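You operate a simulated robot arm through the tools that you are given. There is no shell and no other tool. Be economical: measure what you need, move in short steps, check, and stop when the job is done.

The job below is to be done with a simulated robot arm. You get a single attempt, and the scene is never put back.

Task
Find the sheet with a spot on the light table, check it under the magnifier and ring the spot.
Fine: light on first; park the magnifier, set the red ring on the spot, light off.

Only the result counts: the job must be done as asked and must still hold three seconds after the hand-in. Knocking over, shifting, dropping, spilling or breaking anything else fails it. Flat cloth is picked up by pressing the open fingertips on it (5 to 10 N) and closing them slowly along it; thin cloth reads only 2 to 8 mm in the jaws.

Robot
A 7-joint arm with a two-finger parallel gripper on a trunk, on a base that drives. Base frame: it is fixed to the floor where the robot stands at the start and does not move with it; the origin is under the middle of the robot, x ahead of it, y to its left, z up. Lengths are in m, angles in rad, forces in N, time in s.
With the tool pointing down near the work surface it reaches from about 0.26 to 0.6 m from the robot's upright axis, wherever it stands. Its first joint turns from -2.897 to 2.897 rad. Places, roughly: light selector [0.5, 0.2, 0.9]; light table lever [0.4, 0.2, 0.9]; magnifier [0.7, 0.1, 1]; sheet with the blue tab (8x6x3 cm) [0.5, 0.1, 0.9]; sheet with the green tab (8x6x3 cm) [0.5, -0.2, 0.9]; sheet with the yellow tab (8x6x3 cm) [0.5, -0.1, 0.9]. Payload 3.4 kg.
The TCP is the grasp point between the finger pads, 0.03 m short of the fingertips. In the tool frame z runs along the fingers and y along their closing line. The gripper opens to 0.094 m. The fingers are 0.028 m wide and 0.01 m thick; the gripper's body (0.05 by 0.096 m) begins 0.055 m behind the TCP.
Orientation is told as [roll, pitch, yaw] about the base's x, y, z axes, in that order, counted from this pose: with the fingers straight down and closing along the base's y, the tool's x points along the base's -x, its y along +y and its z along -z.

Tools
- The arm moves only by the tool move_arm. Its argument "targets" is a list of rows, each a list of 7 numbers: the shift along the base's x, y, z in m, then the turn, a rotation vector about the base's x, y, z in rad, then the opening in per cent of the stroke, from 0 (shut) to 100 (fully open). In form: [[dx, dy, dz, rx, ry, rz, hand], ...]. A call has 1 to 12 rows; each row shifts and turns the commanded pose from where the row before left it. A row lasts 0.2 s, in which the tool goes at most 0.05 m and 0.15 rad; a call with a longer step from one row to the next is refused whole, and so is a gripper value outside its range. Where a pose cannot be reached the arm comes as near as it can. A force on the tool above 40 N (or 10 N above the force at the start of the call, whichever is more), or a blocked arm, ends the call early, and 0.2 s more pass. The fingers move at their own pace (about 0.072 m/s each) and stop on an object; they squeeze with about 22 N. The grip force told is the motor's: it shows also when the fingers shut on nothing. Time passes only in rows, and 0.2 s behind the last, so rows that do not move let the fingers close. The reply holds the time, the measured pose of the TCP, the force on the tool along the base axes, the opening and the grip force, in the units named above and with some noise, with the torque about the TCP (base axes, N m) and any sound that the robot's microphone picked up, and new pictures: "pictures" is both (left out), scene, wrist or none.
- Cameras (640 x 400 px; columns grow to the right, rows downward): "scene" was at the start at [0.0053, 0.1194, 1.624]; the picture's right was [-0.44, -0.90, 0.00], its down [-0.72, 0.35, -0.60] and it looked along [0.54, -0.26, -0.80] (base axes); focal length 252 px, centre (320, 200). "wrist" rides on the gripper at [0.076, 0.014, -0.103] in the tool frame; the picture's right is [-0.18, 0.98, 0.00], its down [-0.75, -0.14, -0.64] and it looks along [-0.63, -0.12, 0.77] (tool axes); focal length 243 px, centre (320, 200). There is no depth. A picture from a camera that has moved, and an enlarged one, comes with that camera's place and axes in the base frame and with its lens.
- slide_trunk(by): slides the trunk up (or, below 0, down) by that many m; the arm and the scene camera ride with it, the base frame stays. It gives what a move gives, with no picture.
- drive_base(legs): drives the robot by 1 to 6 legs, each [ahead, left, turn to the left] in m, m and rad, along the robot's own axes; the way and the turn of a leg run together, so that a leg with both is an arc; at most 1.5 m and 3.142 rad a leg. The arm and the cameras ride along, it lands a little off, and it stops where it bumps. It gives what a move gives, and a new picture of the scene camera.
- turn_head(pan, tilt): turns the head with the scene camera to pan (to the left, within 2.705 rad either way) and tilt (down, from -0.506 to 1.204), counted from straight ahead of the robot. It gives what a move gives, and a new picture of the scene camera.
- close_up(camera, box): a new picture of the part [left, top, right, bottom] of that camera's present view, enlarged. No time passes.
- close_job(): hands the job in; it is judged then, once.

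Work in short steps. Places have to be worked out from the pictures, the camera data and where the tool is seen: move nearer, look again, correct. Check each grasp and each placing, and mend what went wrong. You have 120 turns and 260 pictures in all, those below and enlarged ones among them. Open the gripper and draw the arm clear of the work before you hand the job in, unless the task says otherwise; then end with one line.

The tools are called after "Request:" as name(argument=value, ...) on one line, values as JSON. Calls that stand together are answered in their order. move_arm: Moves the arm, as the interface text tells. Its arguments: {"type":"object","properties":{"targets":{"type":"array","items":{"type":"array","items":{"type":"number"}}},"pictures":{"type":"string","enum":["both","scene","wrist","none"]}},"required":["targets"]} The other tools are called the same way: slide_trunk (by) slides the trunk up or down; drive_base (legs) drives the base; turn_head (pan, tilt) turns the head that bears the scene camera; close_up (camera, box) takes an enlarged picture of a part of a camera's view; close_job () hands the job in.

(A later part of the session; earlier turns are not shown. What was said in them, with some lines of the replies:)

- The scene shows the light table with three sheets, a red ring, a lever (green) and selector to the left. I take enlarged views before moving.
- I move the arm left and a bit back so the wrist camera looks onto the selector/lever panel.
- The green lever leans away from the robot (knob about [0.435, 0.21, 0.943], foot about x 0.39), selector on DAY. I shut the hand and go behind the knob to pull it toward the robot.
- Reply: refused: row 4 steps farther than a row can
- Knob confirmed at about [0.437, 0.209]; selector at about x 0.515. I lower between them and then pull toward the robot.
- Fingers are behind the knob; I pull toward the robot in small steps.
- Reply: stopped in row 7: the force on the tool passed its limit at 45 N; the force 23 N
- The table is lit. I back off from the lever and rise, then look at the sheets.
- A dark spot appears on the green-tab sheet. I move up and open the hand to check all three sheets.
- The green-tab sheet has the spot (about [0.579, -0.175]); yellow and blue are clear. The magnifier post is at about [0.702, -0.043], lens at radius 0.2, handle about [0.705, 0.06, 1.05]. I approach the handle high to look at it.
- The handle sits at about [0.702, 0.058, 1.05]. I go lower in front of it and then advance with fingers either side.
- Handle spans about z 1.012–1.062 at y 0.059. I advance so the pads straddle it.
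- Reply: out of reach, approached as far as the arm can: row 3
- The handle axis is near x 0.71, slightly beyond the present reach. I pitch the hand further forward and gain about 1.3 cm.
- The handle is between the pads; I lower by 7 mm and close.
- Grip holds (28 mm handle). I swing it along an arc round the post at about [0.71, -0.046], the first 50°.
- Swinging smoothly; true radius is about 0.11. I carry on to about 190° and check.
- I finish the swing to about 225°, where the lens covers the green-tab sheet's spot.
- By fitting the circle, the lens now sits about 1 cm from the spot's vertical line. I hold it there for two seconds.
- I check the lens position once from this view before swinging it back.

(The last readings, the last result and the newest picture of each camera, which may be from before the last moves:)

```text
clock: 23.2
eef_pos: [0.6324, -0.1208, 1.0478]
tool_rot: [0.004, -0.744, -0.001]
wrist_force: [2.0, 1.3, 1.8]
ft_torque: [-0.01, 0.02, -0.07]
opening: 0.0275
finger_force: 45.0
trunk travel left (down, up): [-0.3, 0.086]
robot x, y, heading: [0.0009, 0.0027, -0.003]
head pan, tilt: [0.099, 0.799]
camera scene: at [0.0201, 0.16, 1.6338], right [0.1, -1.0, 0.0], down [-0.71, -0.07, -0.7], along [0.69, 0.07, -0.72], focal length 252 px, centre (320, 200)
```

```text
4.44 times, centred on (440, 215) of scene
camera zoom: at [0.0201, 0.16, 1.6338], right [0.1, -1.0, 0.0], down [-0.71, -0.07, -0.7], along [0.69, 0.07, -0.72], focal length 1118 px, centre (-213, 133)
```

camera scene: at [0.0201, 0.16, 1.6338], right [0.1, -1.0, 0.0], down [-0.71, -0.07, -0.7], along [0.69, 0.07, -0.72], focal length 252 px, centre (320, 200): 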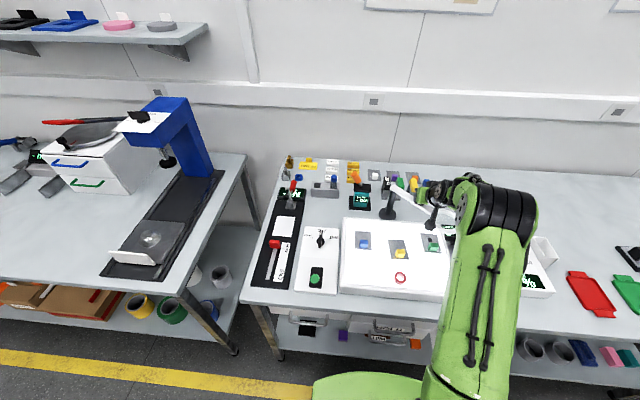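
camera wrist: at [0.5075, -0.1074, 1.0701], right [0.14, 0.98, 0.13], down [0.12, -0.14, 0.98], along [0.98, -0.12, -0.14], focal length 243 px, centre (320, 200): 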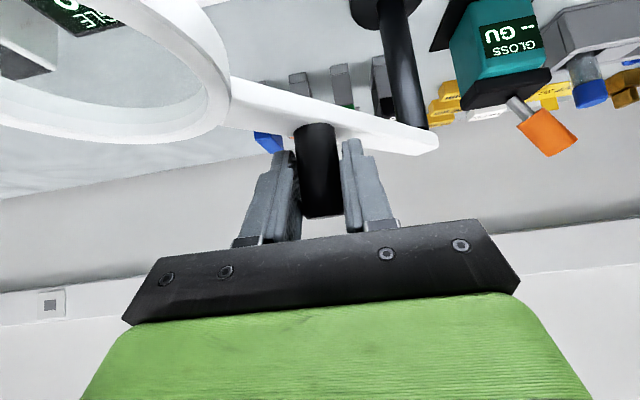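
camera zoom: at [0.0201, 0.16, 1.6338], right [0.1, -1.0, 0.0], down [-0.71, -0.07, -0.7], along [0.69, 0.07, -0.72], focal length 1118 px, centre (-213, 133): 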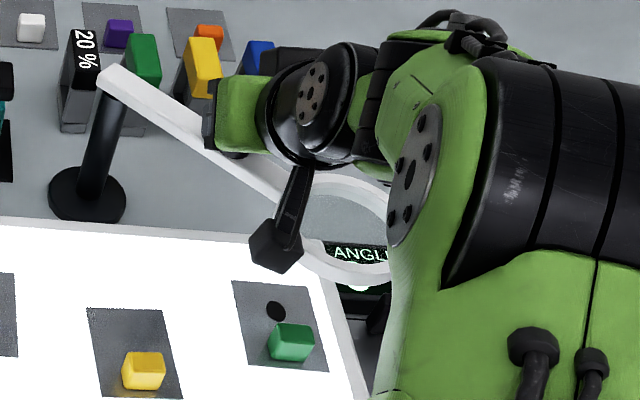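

The lens centre is about [0.566, -0.191], the spot at [0.572, -0.176]. I nudge it 2° closer, hold, then swing back half-way.

Request:
move_arm(targets=[[-0.003, 0.0036, 0, 0, 0, 0, 0], [0, 0, 0, 0, 0, 0, 0], [0, 0, 0, 0, 0, 0, 0], [0, 0, 0, 0, 0, 0, 0], [0, 0, 0, 0, 0, 0, 0], [0, 0, 0, 0, 0, 0, 0], [0, 0, 0, 0, 0, 0, 0], [-0.0141, 0.0177, 0, 0, 0, 0, 0], [-0.0109, 0.0234, 0, 0, 0, 0, 0], [-0.0049, 0.0254, 0, 0, 0, 0, 0], [0.0013, 0.0258, 0, 0, 0, 0, 0]])

```text
clock: 25.6
eef_pos: [0.5999, -0.0248, 1.0466]
tool_rot: [0.005, -0.745, -0.003]
wrist_force: [0.0, -1.8, 0.6]
ft_torque: [-0.02, 0.0, -0.35]
opening: 0.0277
finger_force: 45.4
trunk travel left (down, up): [-0.3, 0.086]
robot x, y, heading: [0.001, -0.0041, -0.005]
head pan, tilt: [0.099, 0.799]
camera scene: at [0.0197, 0.1603, 1.6337], right [0.1, -1.0, 0.0], down [-0.71, -0.07, -0.7], along [0.69, 0.07, -0.72], focal length 252 px, centre (320, 200)
camera wrist: at [0.4756, -0.0101, 1.0694], right [0.13, 0.98, 0.13], down [0.12, -0.15, 0.98], along [0.98, -0.12, -0.14], focal length 243 px, centre (320, 200)
```

scene: 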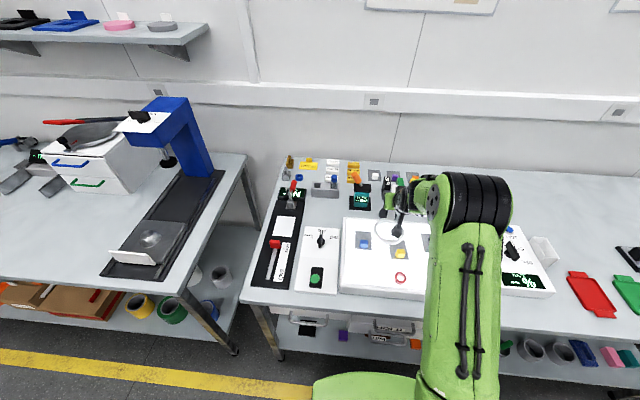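
wrist: 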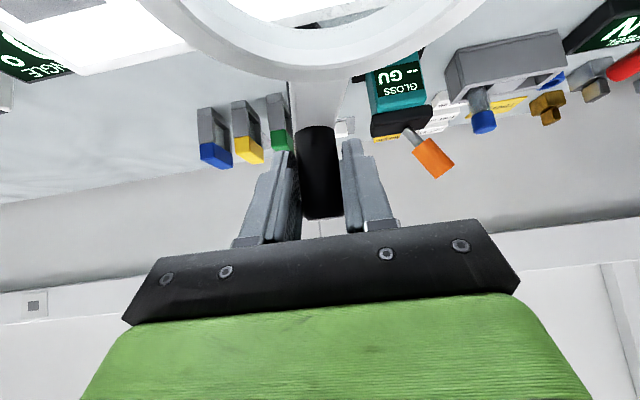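

I swing the rest of the way back to the parked position.

Request:
move_arm(targets=[[0.0076, 0.0247, 0, 0, 0, 0, 0], [0.0133, 0.0222, 0, 0, 0, 0, 0], [0.0182, 0.0182, 0, 0, 0, 0, 0], [0.0222, 0.0133, 0, 0, 0, 0, 0], [0.0247, 0.0076, 0, 0, 0, 0, 0], [0.0235, 0.0015, 0, 0, 0, 0, 0], [0, 0, 0, 0, 0, 0, 0]])

```text
clock: 27.2
eef_pos: [0.7088, 0.0594, 1.0472]
tool_rot: [0.005, -0.742, -0.003]
wrist_force: [-17.6, -9.5, -3.6]
ft_torque: [0.09, -0.15, -0.03]
opening: 0.0276
finger_force: 45.0
trunk travel left (down, up): [-0.3, 0.086]
robot x, y, heading: [0.0001, 0.0056, -0.001]
head pan, tilt: [0.099, 0.799]
camera scene: at [0.0161, 0.1577, 1.634], right [0.1, -1.0, 0.0], down [-0.71, -0.07, -0.7], along [0.7, 0.07, -0.72], focal length 252 px, centre (320, 200)
camera wrist: at [0.5829, 0.0735, 1.0698], right [0.14, 0.98, 0.13], down [0.12, -0.14, 0.98], along [0.98, -0.12, -0.14], focal length 243 px, centre (320, 200)
```

scene: 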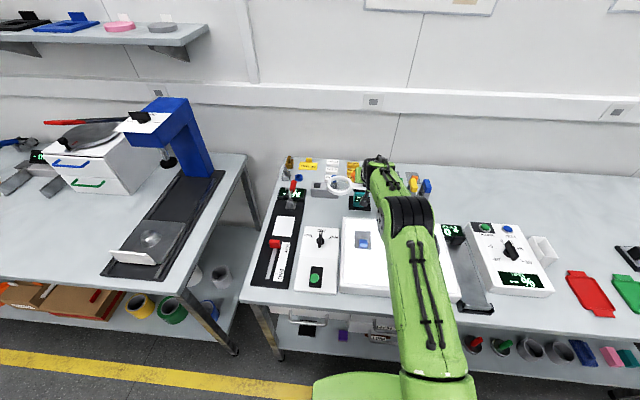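
wrist: 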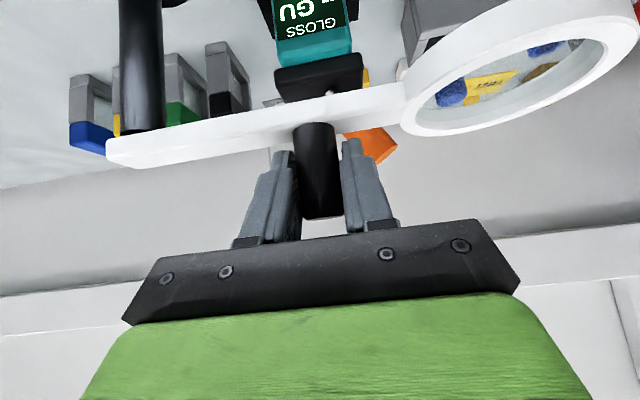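

A firm reaction shows the magnifier is back at its stop. I release and back out, then go up and level the tool.

Request:
move_arm(targets=[[-0.001, -0.001, 0, 0, 0, 0, 60], [0, 0, 0, 0, 0, 0, 60], [-0.025, 0, 0.003, 0, 0, 0, 60], [-0.03, 0, 0.005, 0, 0, 0, 60], [-0.03, 0, 0.03, 0, 0.1, 0, 60], [-0.02, 0, 0.035, 0, 0.13, 0, 60], [-0.02, 0, 0.035, 0, 0.13, 0, 100], [-0.02, -0.02, 0.02, 0, 0.13, 0, 100], [-0.02, -0.02, 0, 0, 0.13, 0, 100], [-0.02, -0.02, 0, 0, 0.125, 0, 100]])

Request:
close_up(camera="scene", box=[270, 150, 450, 290])

```text
clock: 29.4
eef_pos: [0.5239, -0.002, 1.1764]
tool_rot: [0.004, 0.003, 0.0]
wrist_force: [0.2, 0.9, -0.1]
ft_torque: [0.04, 0.01, 0.0]
opening: 0.094
finger_force: 0.0
trunk travel left (down, up): [-0.3, 0.086]
robot x, y, heading: [0.0018, 0.0006, -0.003]
head pan, tilt: [0.099, 0.799]
camera scene: at [0.0199, 0.1589, 1.6339], right [0.1, -1.0, 0.0], down [-0.71, -0.07, -0.7], along [0.69, 0.07, -0.72], focal length 252 px, centre (320, 200)
camera wrist: at [0.4485, 0.013, 1.2771], right [0.19, 0.98, 0.0], down [0.75, -0.14, 0.64], along [0.63, -0.12, -0.77], focal length 243 px, centre (320, 200)
```

scene: 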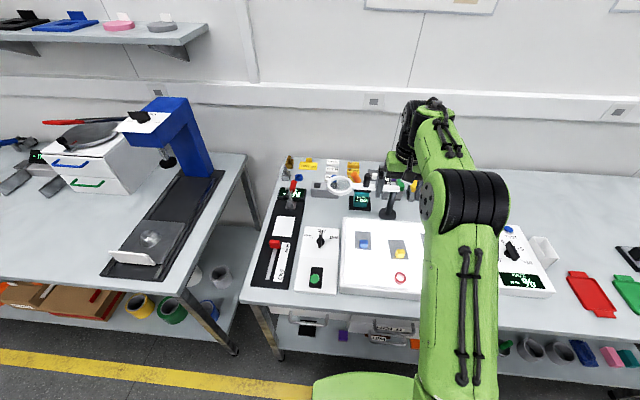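
wrist: 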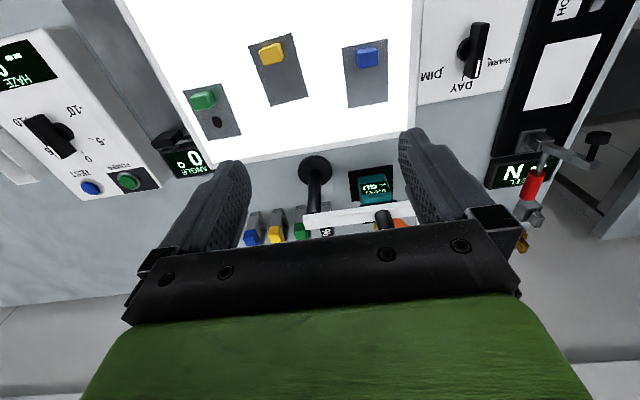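

```text
2.86 times, centred on (360, 220) of scene
camera zoom: at [0.0199, 0.1589, 1.6339], right [0.1, -1.0, 0.0], down [-0.71, -0.07, -0.7], along [0.69, 0.07, -0.72], focal length 719 px, centre (206, 143)
```

zoom: 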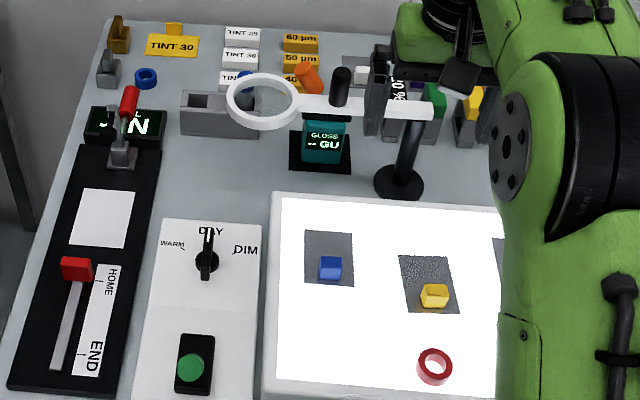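

The magnifier is parked. I now go above the ring (about [0.413, -0.047]) with the hand open and look.

Request:
move_arm(targets=[[-0.037, -0.015, -0.01, 0, 0, 0, 100], [-0.037, -0.015, -0.02, 0, 0, 0, 100], [-0.037, -0.015, -0.02, 0, 0, 0, 100], [0, 0, -0.04, 0, 0, 0, 80], [0, 0, -0.045, 0, 0, 0, 80], [0, 0, -0.04, 0, 0, 0, 80]], pictures="wrist")

Request:
close_up(camera="wrist", box=[220, 50, 420, 175])

```text
clock: 30.8
eef_pos: [0.4139, -0.0449, 0.9987]
tool_rot: [0.004, 0.002, -0.001]
wrist_force: [0.2, -0.8, -0.4]
ft_torque: [-0.01, 0.0, -0.01]
opening: 0.075
finger_force: 0.0
trunk travel left (down, up): [-0.3, 0.086]
robot x, y, heading: [0.0008, 0.0031, -0.0]
head pan, tilt: [0.099, 0.799]
camera wrist: at [0.3386, -0.0303, 1.1008], right [0.19, 0.98, 0.0], down [0.75, -0.14, 0.64], along [0.63, -0.12, -0.77], focal length 243 px, centre (320, 200)
```

wrist: 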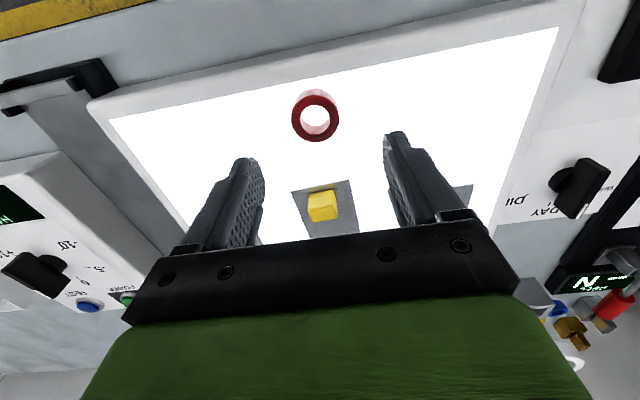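

```text
3.20 times, centred on (320, 112) of wrist
camera zoom: at [0.3386, -0.0303, 1.1008], right [0.19, 0.98, 0.0], down [0.75, -0.14, 0.64], along [0.63, -0.12, -0.77], focal length 776 px, centre (320, 480)
```

zoom: 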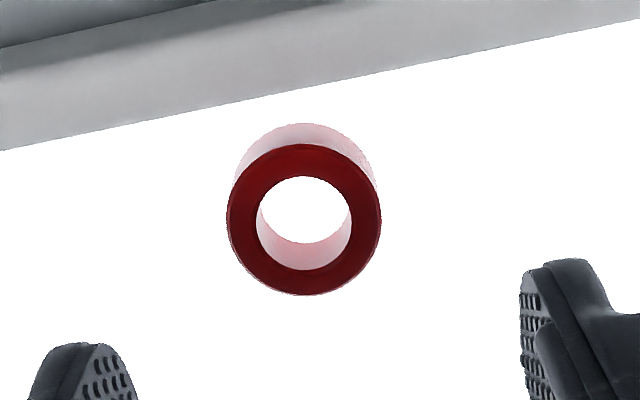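

Ring at about [0.412, -0.0485], 39 mm outer, 24 mm inner, ~12 mm high. I lower with the fingers either side of it.

Request:
move_arm(targets=[[-0.002, -0.0035, -0.03, 0, 0, 0, 80], [0, 0, -0.025, 0, 0, 0, 80], [0, 0, -0.01, 0, 0, 0, 80], [0, 0, -0.003, 0, 0, 0, 80]], pictures="wrist")

Request:
close_up(camera="wrist", box=[220, 90, 420, 215])

```text
clock: 31.6
eef_pos: [0.41, -0.0497, 0.9396]
tool_rot: [0.0, -0.001, -0.004]
wrist_force: [-10.1, 1.7, 18.2]
ft_torque: [-0.67, 0.57, -0.24]
opening: 0.0744
finger_force: 0.1
trunk travel left (down, up): [-0.3, 0.086]
robot x, y, heading: [0.0057, 0.0014, -0.005]
head pan, tilt: [0.099, 0.799]
stopped in row 4: the force on the tool passed its limit at 43 N (the readings are from after the stop); the commanded pose is now the measured one
camera wrist: at [0.3347, -0.0345, 1.0412], right [0.19, 0.98, 0.0], down [0.75, -0.14, 0.64], along [0.63, -0.12, -0.77], focal length 243 px, centre (320, 200)
```

wrist: 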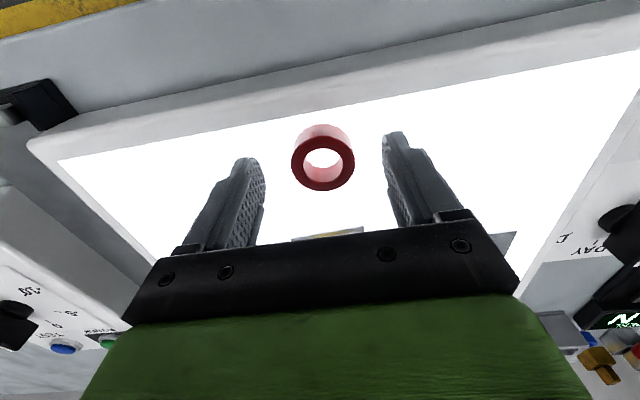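

```text
3.20 times, centred on (320, 152) of wrist
camera zoom: at [0.3347, -0.0345, 1.0412], right [0.19, 0.98, 0.0], down [0.75, -0.14, 0.64], along [0.63, -0.12, -0.77], focal length 776 px, centre (320, 352)
```

zoom: 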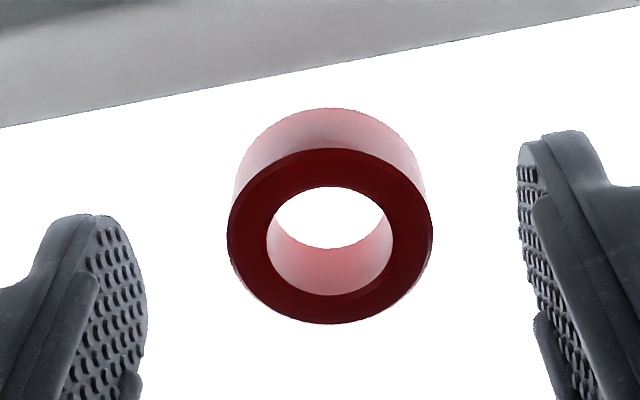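

Contact shows the table surface near z 0.908. I lift 4 mm and close slowly on the ring.

Request:
move_arm(targets=[[-0.001, 0.0015, 0.004, 0, 0, 0, 70], [0, 0, 0, 0, 0, 0, 55], [0, 0, 0, 0, 0, 0, 45], [0, 0, 0, 0, 0, 0, 38], [0, 0, 0, 0, 0, 0, 30], [0, 0, 0, 0, 0, 0, 20]], pictures="wrist")

```text
clock: 33.0
eef_pos: [0.411, -0.0472, 0.9429]
tool_rot: [0.001, -0.006, -0.001]
wrist_force: [0.7, -0.1, -0.2]
ft_torque: [0.0, 0.01, 0.0]
opening: 0.0331
finger_force: 22.5
trunk travel left (down, up): [-0.3, 0.086]
robot x, y, heading: [-0.0012, 0.0021, 0.0]
head pan, tilt: [0.099, 0.799]
camera wrist: at [0.3357, -0.0331, 1.0437], right [0.19, 0.98, 0.0], down [0.75, -0.14, 0.65], along [0.63, -0.12, -0.76], focal length 243 px, centre (320, 200)
```

wrist: 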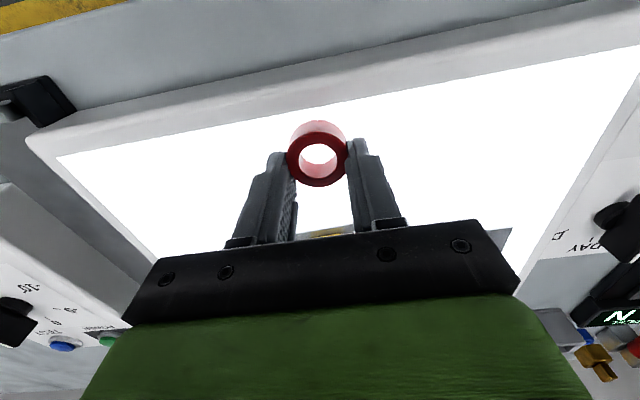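

The jaws read 33 mm, less than the ring's diameter: the ring sits too far toward the robot. I reopen, shift 9 mm back and close again.

Request:
move_arm(targets=[[0, 0, 0, 0, 0, 0, 55], [0, 0, 0, 0, 0, 0, 55], [-0.009, 0, 0, 0, 0, 0, 55]], pictures="wrist")

Request:
close_up(camera="wrist", box=[220, 90, 420, 215])

```text
clock: 33.8
eef_pos: [0.4027, -0.0483, 0.9421]
tool_rot: [0.001, -0.006, -0.003]
wrist_force: [-0.7, -0.2, -0.5]
ft_torque: [0.03, 0.01, -0.01]
opening: 0.0518
finger_force: 0.1
trunk travel left (down, up): [-0.3, 0.086]
robot x, y, heading: [0.0012, -0.0005, -0.003]
head pan, tilt: [0.099, 0.799]
camera wrist: at [0.3265, -0.0332, 1.0435], right [0.19, 0.98, 0.0], down [0.75, -0.14, 0.65], along [0.63, -0.12, -0.76], focal length 243 px, centre (320, 200)
```

wrist: 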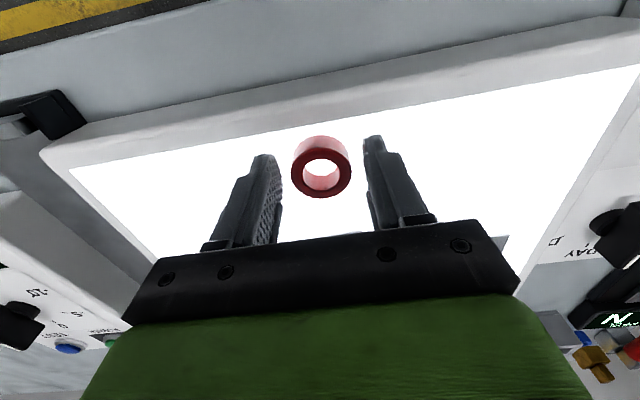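

```text
3.20 times, centred on (320, 152) of wrist
camera zoom: at [0.3265, -0.0332, 1.0435], right [0.19, 0.98, 0.0], down [0.75, -0.14, 0.65], along [0.63, -0.12, -0.76], focal length 776 px, centre (320, 352)
```

zoom: 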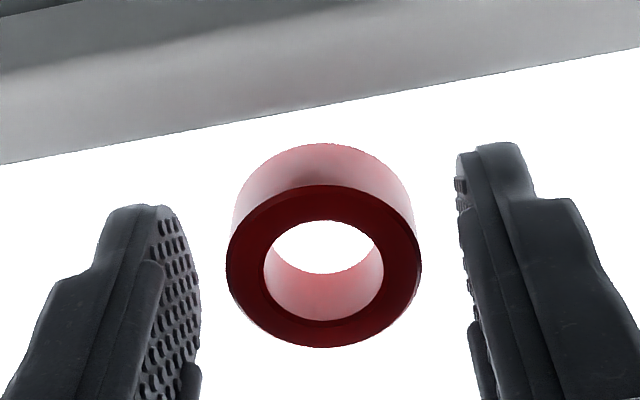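

The ring now lies well between the pads; I close again and read the opening.

Request:
move_arm(targets=[[0, 0, 0, 0, 0, 0, 45], [0, 0, 0, 0, 0, 0, 38], [0, 0, 0, 0, 0, 0, 30], [0, 0, 0, 0, 0, 0, 20], [0, 0, 0, 0, 0, 0, 20]], pictures="wrist")

Request:
close_up(camera="wrist", box=[220, 90, 420, 215])

```text
clock: 35.0
eef_pos: [0.4021, -0.0477, 0.944]
tool_rot: [0.001, -0.008, -0.002]
wrist_force: [0.0, 0.8, 1.0]
ft_torque: [0.03, 0.0, 0.01]
opening: 0.0333
finger_force: 22.0
trunk travel left (down, up): [-0.3, 0.086]
robot x, y, heading: [0.0039, -0.0033, -0.004]
head pan, tilt: [0.099, 0.799]
camera wrist: at [0.3268, -0.0331, 1.0435], right [0.19, 0.98, 0.0], down [0.75, -0.14, 0.65], along [0.63, -0.12, -0.76], focal length 243 px, centre (320, 200)
```

wrist: 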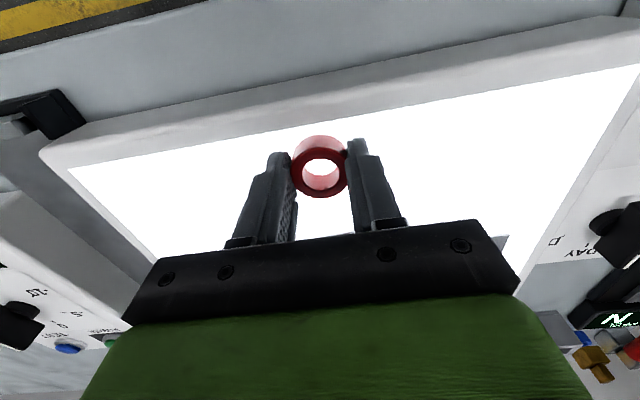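

```text
3.20 times, centred on (320, 152) of wrist
camera zoom: at [0.3268, -0.0331, 1.0435], right [0.19, 0.98, 0.0], down [0.75, -0.14, 0.65], along [0.63, -0.12, -0.76], focal length 776 px, centre (320, 352)
```

zoom: 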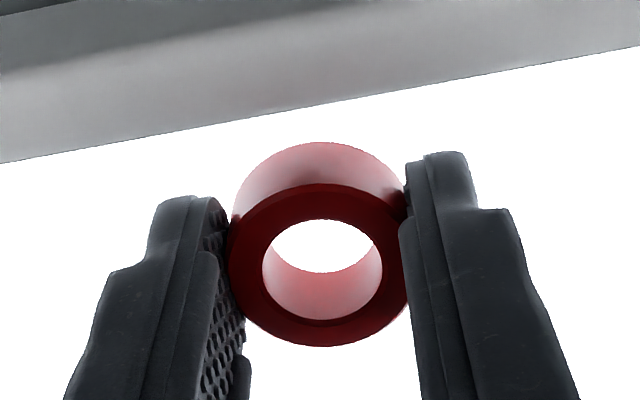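

Same 33 mm from a shifted position, so that is the true diameter, and the ring is gripped centrally. I lift it and carry it toward the spot.

Request:
move_arm(targets=[[0, 0, 0.03, 0, 0, 0, 20], [0, 0, 0.035, 0, 0, 0, 20], [0.035, -0.028, 0.005, 0, 0, 0, 20], [0.035, -0.028, 0, 0, 0, 0, 20], [0.035, -0.028, 0, 0, 0, 0, 20], [0.035, -0.028, 0, 0, 0, 0, 20], [0.015, -0.01, 0, 0, 0, 0, 20]], pictures="wrist")

Request:
close_up(camera="wrist", box=[220, 70, 420, 195])

```text
clock: 36.6
eef_pos: [0.5585, -0.1704, 1.0133]
tool_rot: [0.003, -0.003, -0.001]
wrist_force: [0.0, 0.1, -0.4]
ft_torque: [0.01, 0.04, -0.02]
opening: 0.0334
finger_force: 21.7
trunk travel left (down, up): [-0.3, 0.086]
robot x, y, heading: [-0.0018, 0.0003, 0.002]
head pan, tilt: [0.099, 0.799]
camera wrist: at [0.4821, -0.1544, 1.114], right [0.19, 0.98, 0.0], down [0.75, -0.14, 0.64], along [0.63, -0.12, -0.76], focal length 243 px, centre (320, 200)
```

wrist: 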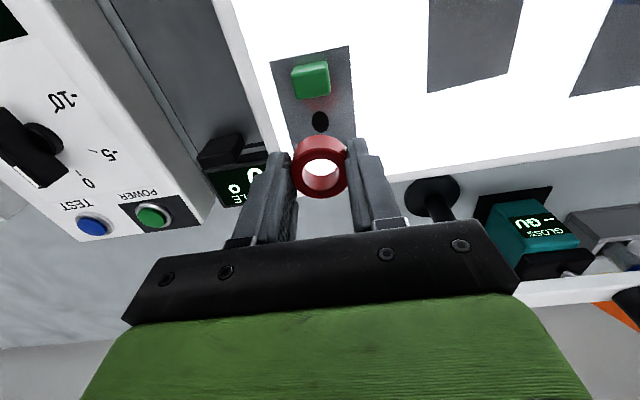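

```text
3.20 times, centred on (320, 132) of wrist
camera zoom: at [0.4821, -0.1544, 1.114], right [0.19, 0.98, 0.0], down [0.75, -0.14, 0.64], along [0.63, -0.12, -0.76], focal length 776 px, centre (320, 416)
```

zoom: 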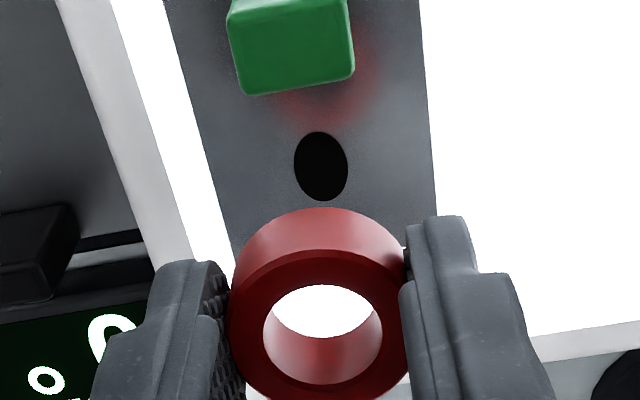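

The spot lies about 4–5 mm further in x than the point under the ring. I correct and go down part-way to re-check.

Request:
move_arm(targets=[[0.0045, 0, -0.01, 0, 0, 0, 20], [0, 0, -0.012, 0, 0, 0, 20], [0, 0, 0, 0, 0, 0, 20]], pictures="none")

Request:
close_up(camera="wrist", box=[220, 70, 420, 195])

Request:
turn_head(pan=-0.2, tilt=0.85)

```text
clock: 37.4
eef_pos: [0.5629, -0.1686, 0.9907]
tool_rot: [0.002, -0.006, -0.001]
wrist_force: [-0.2, 1.3, 0.0]
ft_torque: [-0.01, -0.03, 0.02]
opening: 0.0334
finger_force: 21.6
trunk travel left (down, up): [-0.3, 0.086]
robot x, y, heading: [-0.0005, 0.0013, -0.004]
head pan, tilt: [0.099, 0.799]
```

```text
3.20 times, centred on (320, 132) of wrist
camera zoom: at [0.4866, -0.1548, 1.0916], right [0.19, 0.98, 0.0], down [0.75, -0.14, 0.65], along [0.63, -0.12, -0.76], focal length 776 px, centre (320, 416)
```

zoom: 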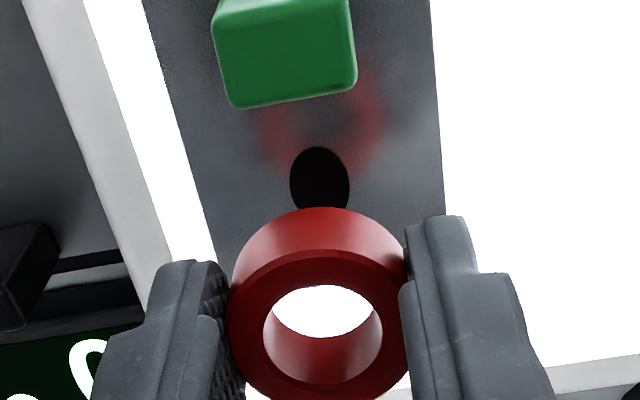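

```text
clock: 38.2
eef_pos: [0.5634, -0.1694, 0.9905]
tool_rot: [0.001, -0.003, 0.0]
wrist_force: [-0.8, -0.3, 0.4]
ft_torque: [0.0, -0.01, 0.0]
opening: 0.0333
finger_force: 21.9
trunk travel left (down, up): [-0.3, 0.086]
robot x, y, heading: [-0.0013, 0.0009, 0.001]
head pan, tilt: [-0.201, 0.85]
camera scene: at [0.0163, 0.1363, 1.6298], right [-0.2, -0.98, 0.0], down [-0.74, 0.15, -0.66], along [0.65, -0.13, -0.75], focal length 252 px, centre (320, 200)
```

scene: 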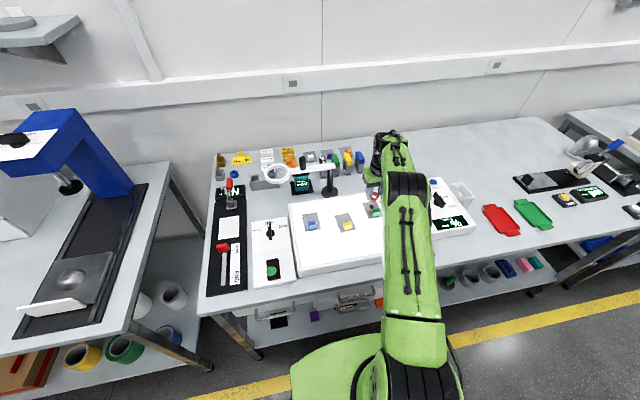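

Spot and ring centre now agree to about 1 mm. I lower straight down, softly at the end.

Request:
move_arm(targets=[[-0.001, 0, -0.02, 0, 0, 0, 20], [0, 0, -0.015, 0, 0, 0, 20], [0, 0, -0.005, 0, 0, 0, 20]], pictures="wrist")

Request:
close_up(camera="wrist", box=[220, 70, 420, 195])

```text
clock: 39.0
eef_pos: [0.5614, -0.17, 0.9507]
tool_rot: [0.002, -0.004, -0.002]
wrist_force: [-0.9, 0.4, -0.2]
ft_torque: [0.07, -0.01, -0.03]
opening: 0.0333
finger_force: 21.5
trunk travel left (down, up): [-0.3, 0.086]
robot x, y, heading: [0.004, 0.0016, 0.001]
head pan, tilt: [-0.201, 0.85]
camera wrist: at [0.4859, -0.1551, 1.0514], right [0.19, 0.98, 0.0], down [0.75, -0.14, 0.65], along [0.63, -0.12, -0.76], focal length 243 px, centre (320, 200)
```

wrist: 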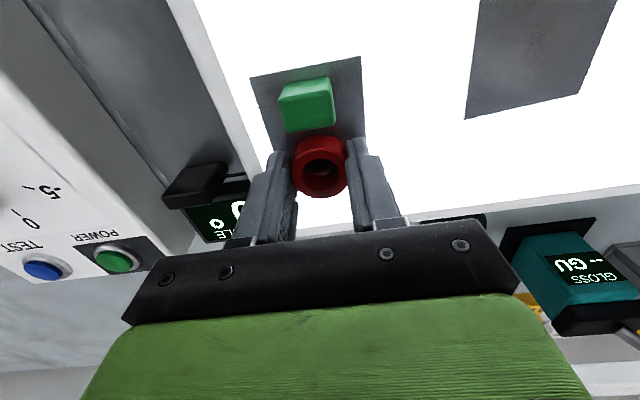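

```text
3.20 times, centred on (320, 132) of wrist
camera zoom: at [0.4859, -0.1551, 1.0514], right [0.19, 0.98, 0.0], down [0.75, -0.14, 0.65], along [0.63, -0.12, -0.76], focal length 776 px, centre (320, 416)
```

zoom: 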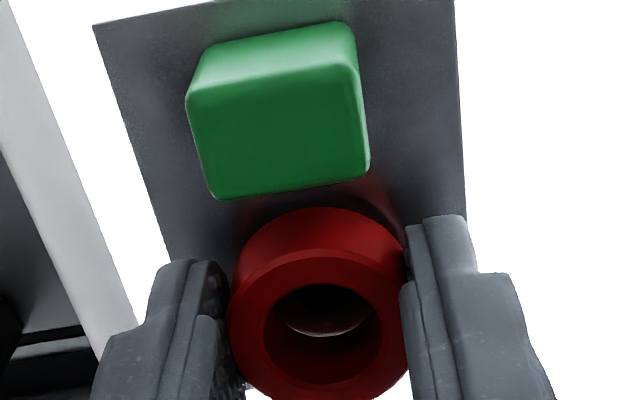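

The spot is seen through the hole. I lower the last millimetres until light contact.

Request:
move_arm(targets=[[0, 0, -0.003, 0, 0, 0, 20], [0, 0, -0.002, 0, 0, 0, 20]], pictures="none")

Request:
close_up(camera="wrist", box=[260, 100, 380, 200])

```text
clock: 39.6
eef_pos: [0.5627, -0.1687, 0.9455]
tool_rot: [0.001, -0.005, -0.003]
wrist_force: [0.2, 0.4, 1.1]
ft_torque: [0.04, 0.0, -0.02]
opening: 0.0332
finger_force: 21.9
trunk travel left (down, up): [-0.3, 0.086]
robot x, y, heading: [0.0023, -0.0006, -0.003]
head pan, tilt: [-0.201, 0.85]
```

```text
4.00 times, centred on (320, 150) of wrist
camera zoom: at [0.4857, -0.1551, 1.0469], right [0.19, 0.98, 0.0], down [0.75, -0.14, 0.65], along [0.63, -0.12, -0.76], focal length 970 px, centre (320, 400)
```

zoom: 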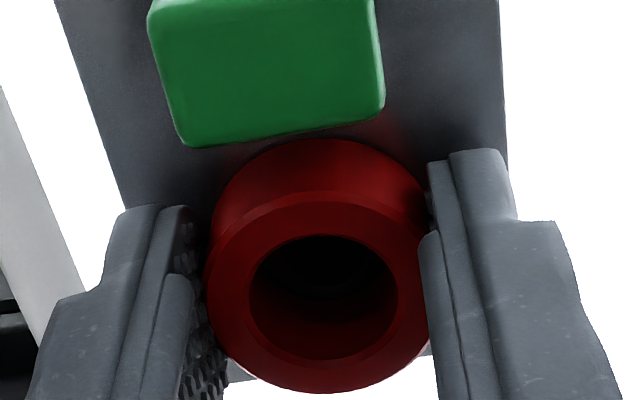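

The hole is filled with the spot, ring practically down. I go down 1–2 mm more and open gently.

Request:
move_arm(targets=[[0, 0, -0.0015, 0, 0, 0, 20], [0, 0, 0, 0, 0, 0, 20]], pictures="none")

```text
clock: 40.2
eef_pos: [0.5615, -0.1706, 0.9448]
tool_rot: [0.001, -0.007, -0.003]
wrist_force: [1.2, -0.2, 8.4]
ft_torque: [0.04, -0.04, -0.02]
opening: 0.0334
finger_force: 22.2
trunk travel left (down, up): [-0.3, 0.086]
robot x, y, heading: [0.0021, -0.0008, 0.003]
head pan, tilt: [-0.201, 0.85]
```

Light contact (8 N). I open slowly and rise straight up for a look.

Request:
move_arm(targets=[[0, 0, 0.001, 0, 0, 0, 38], [0, 0, 0, 0, 0, 0, 45], [0, 0, 0, 0, 0, 0, 55], [0, 0, 0.02, 0, 0, 0, 55], [0, 0, 0.04, 0, 0, 0, 60], [0, 0, 0.04, 0, 0, 0, 70], [-0.03, 0, 0.03, 0, 0, 0, 100]], pictures="wrist")

Request:
close_up(camera="wrist", box=[240, 60, 400, 160])

```text
clock: 41.8
eef_pos: [0.5289, -0.169, 1.0756]
tool_rot: [0.004, -0.006, -0.003]
wrist_force: [-0.1, 0.2, 0.3]
ft_torque: [0.01, -0.01, 0.02]
opening: 0.0941
finger_force: 0.3
trunk travel left (down, up): [-0.3, 0.086]
robot x, y, heading: [0.0004, 0.0032, -0.001]
head pan, tilt: [-0.201, 0.85]
camera wrist: at [0.4521, -0.1542, 1.1764], right [0.19, 0.98, 0.0], down [0.75, -0.14, 0.65], along [0.64, -0.12, -0.76], focal length 243 px, centre (320, 200)
```

wrist: 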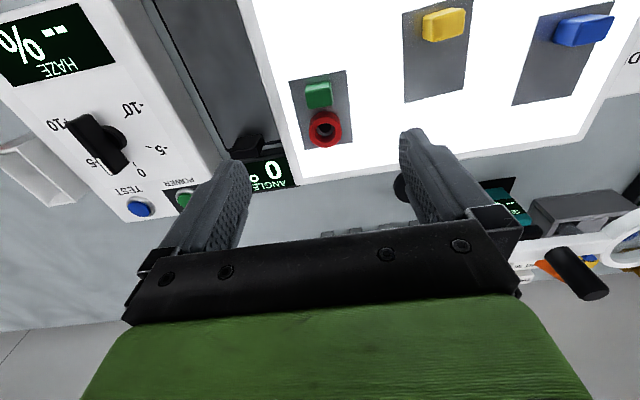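

```text
4.00 times, centred on (320, 110) of wrist
camera zoom: at [0.4521, -0.1542, 1.1764], right [0.19, 0.98, 0.0], down [0.75, -0.14, 0.65], along [0.64, -0.12, -0.76], focal length 970 px, centre (320, 560)
```

zoom: 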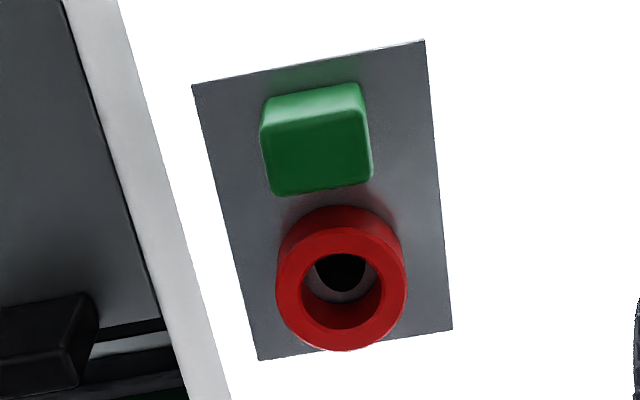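

The ring encloses the spot, tab untouched. Now the light off: I shut the hand and travel high to in front of the lever.

Request:
move_arm(targets=[[-0.015, 0, 0.045, 0, 0, 0, 100], [-0.03, 0.02, 0.025, 0, 0, 0, 50], [-0.025, 0.04, 0, 0, 0, 0, 0], [-0.025, 0.04, 0, 0, 0, 0, 0], [-0.025, 0.04, 0, 0, 0, 0, 0], [-0.025, 0.04, 0, 0, 0, 0, 0], [-0.025, 0.04, 0, 0, 0, 0, 0], [-0.025, 0.04, 0, 0, 0, 0, 0], [-0.025, 0.04, 0, 0, 0, 0, 0], [-0.019, 0.04, 0, 0, 0, 0, 0], [0, 0.039, 0, 0, 0, 0, 0]])

Request:
close_up(camera="scene", box=[200, 140, 440, 300])

```text
clock: 44.2
eef_pos: [0.2934, 0.2115, 1.1436]
tool_rot: [0.001, -0.002, -0.003]
wrist_force: [0.3, 0.0, 0.3]
ft_torque: [-0.04, 0.02, 0.0]
opening: 0.0
finger_force: 21.8
trunk travel left (down, up): [-0.3, 0.086]
robot x, y, heading: [-0.004, 0.0005, -0.004]
head pan, tilt: [-0.201, 0.85]
camera scene: at [0.0171, 0.138, 1.6296], right [-0.2, -0.98, 0.0], down [-0.74, 0.15, -0.66], along [0.65, -0.13, -0.75], focal length 252 px, centre (320, 200)
camera wrist: at [0.2168, 0.226, 1.2453], right [0.19, 0.98, 0.0], down [0.75, -0.14, 0.65], along [0.63, -0.12, -0.76], focal length 243 px, centre (320, 200)
```

scene: 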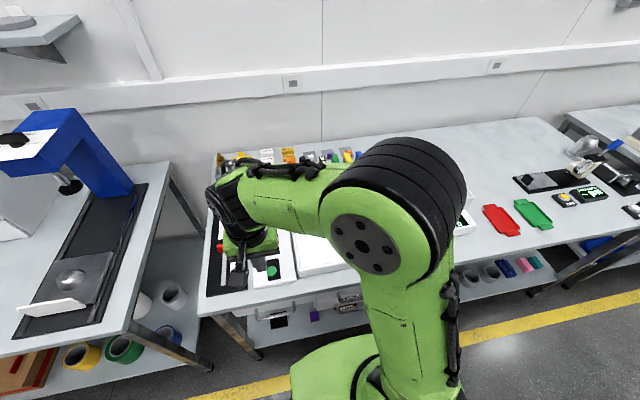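
wrist: 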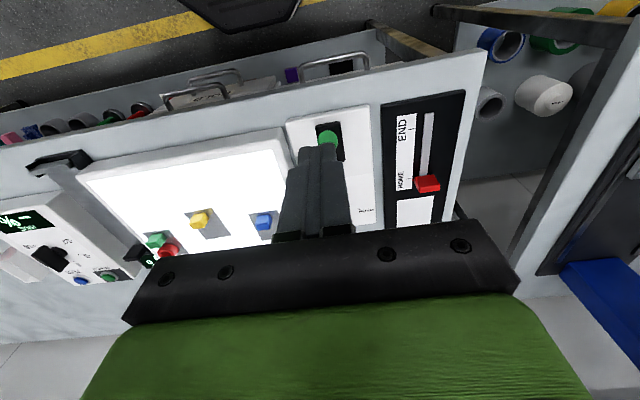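

```text
2.50 times, centred on (320, 220) of scene
camera zoom: at [0.0171, 0.138, 1.6296], right [-0.2, -0.98, 0.0], down [-0.74, 0.15, -0.66], along [0.65, -0.13, -0.75], focal length 629 px, centre (320, 150)
```

zoom: 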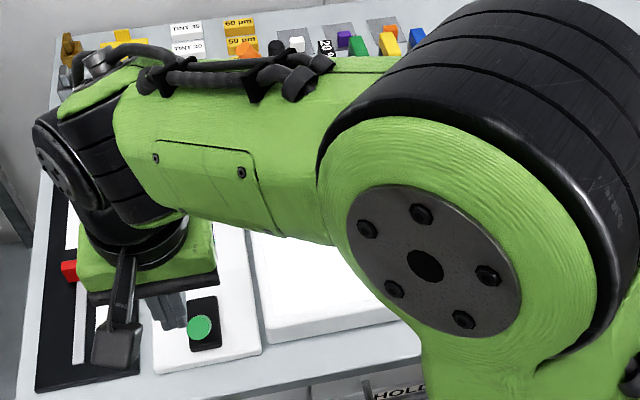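

The knob is now at about [0.362, 0.21, 0.95]. I lower in front of it and then push it away.

Request:
move_arm(targets=[[0, 0, -0.045, 0, 0, 0, 0], [0, 0, -0.045, 0, 0, 0, 0], [0, 0, -0.045, 0, 0, 0, 0], [0, 0, -0.045, 0, 0, 0, 0]], pictures="wrist")

```text
clock: 45.2
eef_pos: [0.2936, 0.2096, 0.9629]
tool_rot: [0.002, -0.003, -0.003]
wrist_force: [0.8, -0.2, -0.4]
ft_torque: [0.01, 0.02, -0.01]
opening: 0.0
finger_force: 22.1
trunk travel left (down, up): [-0.3, 0.086]
robot x, y, heading: [0.0049, -0.0033, 0.001]
head pan, tilt: [-0.201, 0.85]
camera wrist: at [0.217, 0.2251, 1.065], right [0.19, 0.98, 0.0], down [0.75, -0.14, 0.65], along [0.63, -0.12, -0.76], focal length 243 px, centre (320, 200)
```

wrist: 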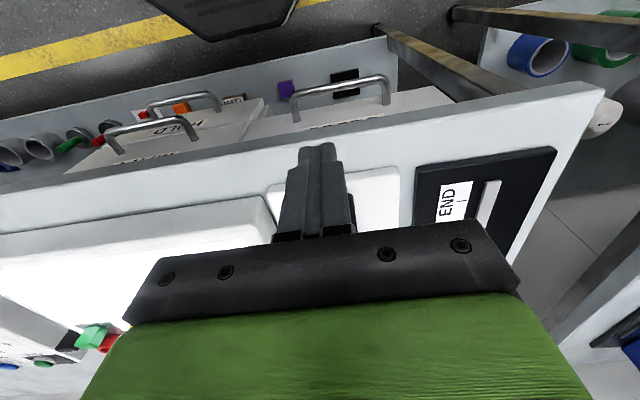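

I push the lever away from the robot in small steps.

Request:
move_arm(targets=[[0.015, 0, -0.006, 0, 0, 0, 0], [0.015, 0, 0, 0, 0, 0, 0], [0.015, 0, 0, 0, 0, 0, 0], [0.015, 0, 0, 0, 0, 0, 0], [0.015, 0, 0, 0, 0, 0, 0], [0.015, 0, 0, 0, 0, 0, 0], [0.012, 0, 0, 0, 0, 0, 0], [0.01, 0, 0, 0, 0, 0, 0]])

```text
clock: 46.2
eef_pos: [0.3402, 0.2093, 0.9618]
tool_rot: [0.003, 0.001, 0.005]
wrist_force: [-5.2, -1.9, 3.1]
ft_torque: [0.01, -0.14, 0.03]
opening: 0.0001
finger_force: 21.8
trunk travel left (down, up): [-0.3, 0.086]
robot x, y, heading: [0.0012, 0.0001, 0.002]
head pan, tilt: [-0.201, 0.85]
stopped in row 4: the force on the tool passed its limit at 47 N (the readings are from after the stop); the commanded pose is now the measured one
camera scene: at [0.0116, 0.1343, 1.6302], right [-0.2, -0.98, 0.0], down [-0.73, 0.15, -0.66], along [0.65, -0.13, -0.75], focal length 252 px, centre (320, 200)
camera wrist: at [0.2644, 0.2237, 1.0632], right [0.18, 0.98, 0.0], down [0.75, -0.14, 0.64], along [0.63, -0.11, -0.77], focal length 243 px, centre (320, 200)
```

scene: 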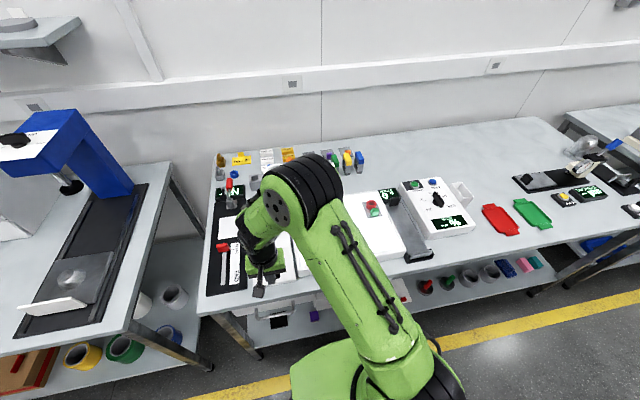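
wrist: 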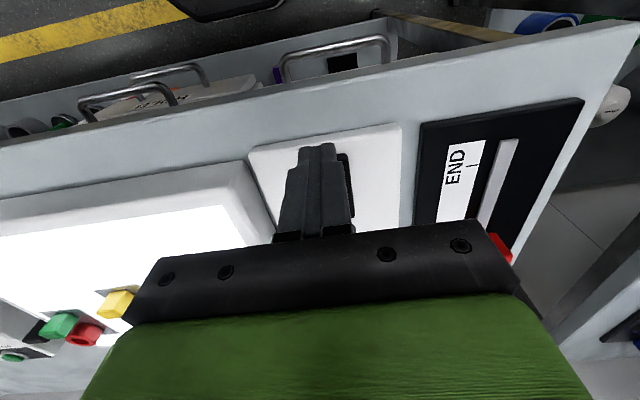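

The stop came at first contact with the knob. I push on with smaller steps.

Request:
move_arm(targets=[[0.006, 0, 0, 0, 0, 0, 0], [0.006, 0, 0, 0, 0, 0, 0], [0.006, 0, 0, 0, 0, 0, 0], [0.006, 0, 0, 0, 0, 0, 0], [0.006, 0, 0, 0, 0, 0, 0], [0.006, 0, 0, 0, 0, 0, 0], [0.006, 0, 0, 0, 0, 0, 0], [0.006, 0, 0, 0, 0, 0, 0], [0.006, 0, 0, 0, 0, 0, 0], [0.006, 0, 0, 0, 0, 0, 0], [0.006, 0, 0, 0, 0, 0, 0]])

```text
clock: 48.6
eef_pos: [0.4013, 0.2104, 0.9587]
tool_rot: [-0.002, 0.013, 0.009]
wrist_force: [-34.2, -0.9, -4.1]
ft_torque: [-0.28, 0.95, -0.1]
opening: 0.0
finger_force: 33.0
trunk travel left (down, up): [-0.3, 0.086]
robot x, y, heading: [0.0016, 0.0029, 0.001]
head pan, tilt: [-0.201, 0.85]
camera scene: at [0.0089, 0.1363, 1.6298], right [-0.2, -0.98, 0.0], down [-0.73, 0.15, -0.66], along [0.65, -0.13, -0.75], focal length 252 px, centre (320, 200)
camera wrist: at [0.3265, 0.2247, 1.0617], right [0.18, 0.98, 0.0], down [0.76, -0.13, 0.63], along [0.62, -0.11, -0.77], focal length 243 px, centre (320, 200)
```

scene: 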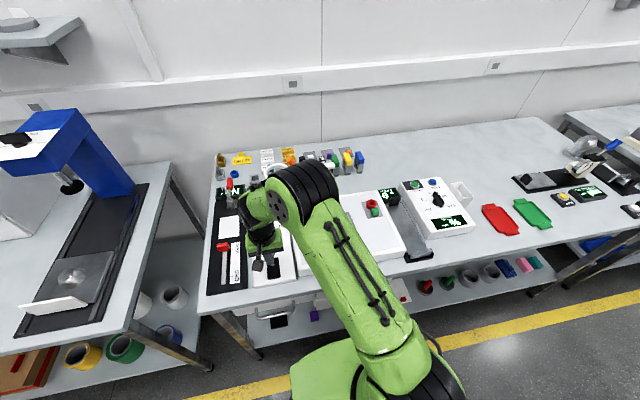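
wrist: 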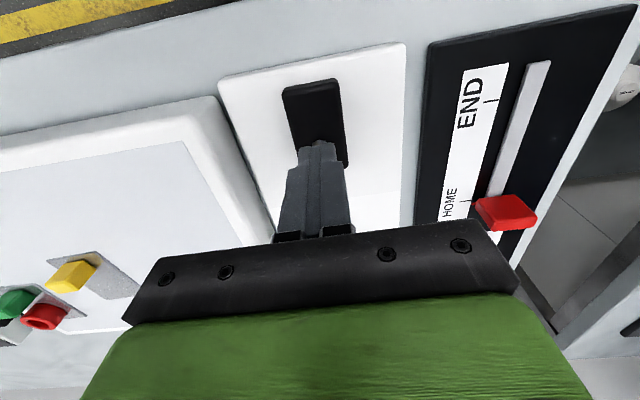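

The table is dark again and the lever is against its stop. I back off, rise clear and inspect everything.

Request:
move_arm(targets=[[-0.02, 0, 0, 0, 0, 0, 0], [-0.02, 0, 0.02, 0, 0, 0, 0], [-0.02, 0, 0.045, 0, 0, 0, 0], [-0.01, -0.01, 0.045, 0, 0, 0, 50], [0, -0.03, 0.04, 0, 0, 0, 100], [0, -0.045, 0.02, 0, 0, 0, 100], [0, -0.045, 0, 0, 0, 0, 100], [0, -0.045, 0, 0, 0, 0, 100], [0, -0.045, 0, 0, 0, 0, 100], [0, -0.045, 0, 0, 0, 0, 100], [0, -0.045, 0, 0, 0, 0, 100], [0, -0.04, 0, 0, 0, 0, 100]])

Request:
close_up(camera="scene", box=[200, 140, 420, 300])

Request:
close_up(camera="wrist", box=[220, 60, 460, 240])

```text
clock: 51.2
eef_pos: [0.3392, -0.1399, 1.13]
tool_rot: [0.005, 0.001, 0.005]
wrist_force: [0.3, 0.5, -0.2]
ft_torque: [0.03, 0.01, -0.01]
opening: 0.0943
finger_force: 0.1
trunk travel left (down, up): [-0.3, 0.086]
robot x, y, heading: [-0.0004, -0.0035, -0.003]
head pan, tilt: [-0.201, 0.85]
camera scene: at [0.0162, 0.1349, 1.6299], right [-0.2, -0.98, 0.0], down [-0.74, 0.15, -0.66], along [0.65, -0.13, -0.75], focal length 252 px, centre (320, 200)
camera wrist: at [0.2632, -0.1266, 1.2315], right [0.18, 0.98, 0.0], down [0.76, -0.14, 0.64], along [0.63, -0.11, -0.77], focal length 243 px, centre (320, 200)
```

scene: 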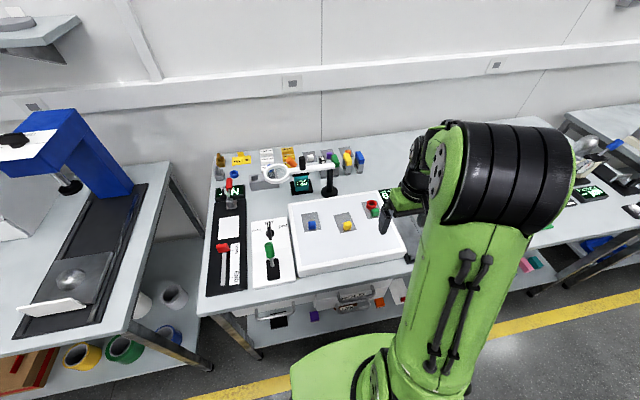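
wrist: 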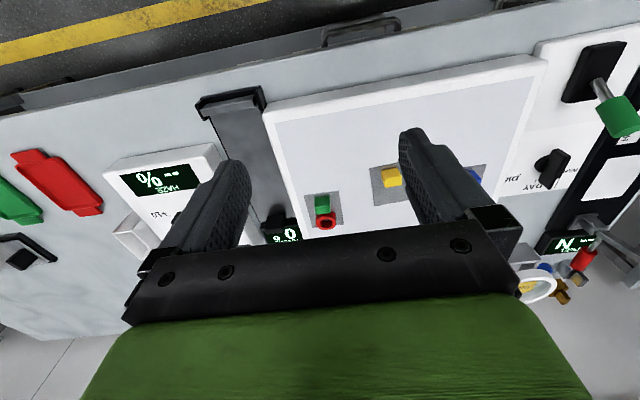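

```text
2.50 times, centred on (310, 220) of scene
camera zoom: at [0.0162, 0.1349, 1.6299], right [-0.2, -0.98, 0.0], down [-0.74, 0.15, -0.66], along [0.65, -0.13, -0.75], focal length 629 px, centre (345, 150)
```

zoom: 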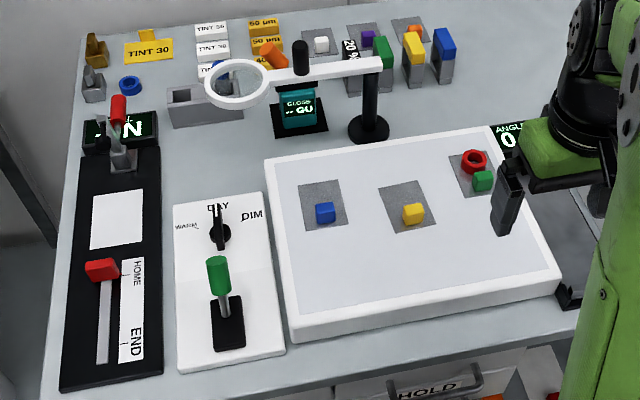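

```text
2.22 times, centred on (340, 150) of wrist
camera zoom: at [0.2632, -0.1266, 1.2315], right [0.18, 0.98, 0.0], down [0.76, -0.14, 0.64], along [0.63, -0.11, -0.77], focal length 539 px, centre (276, 311)
```

zoom: 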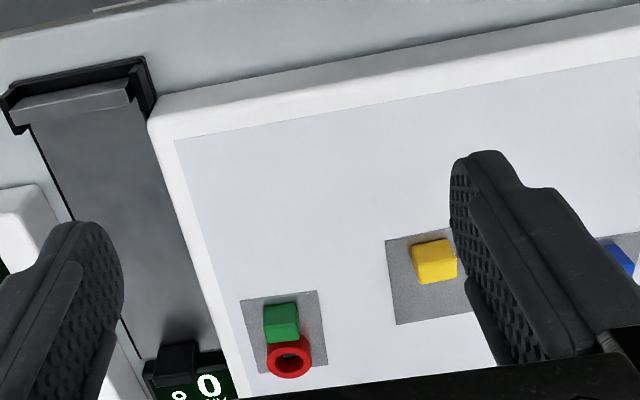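

The ring lies on the spot, the magnifier is parked, the light is off, and the arm is clear with the hand open. I hand in.

Request:
close_job()

```text
The job is handed in.
```

I found the spot on the green-tab sheet, checked it under the magnifier with the light on, and parked the magnifier. Then I set the red ring on the spot (about 2 mm off centre at most), switched the light off, and handed the job in.
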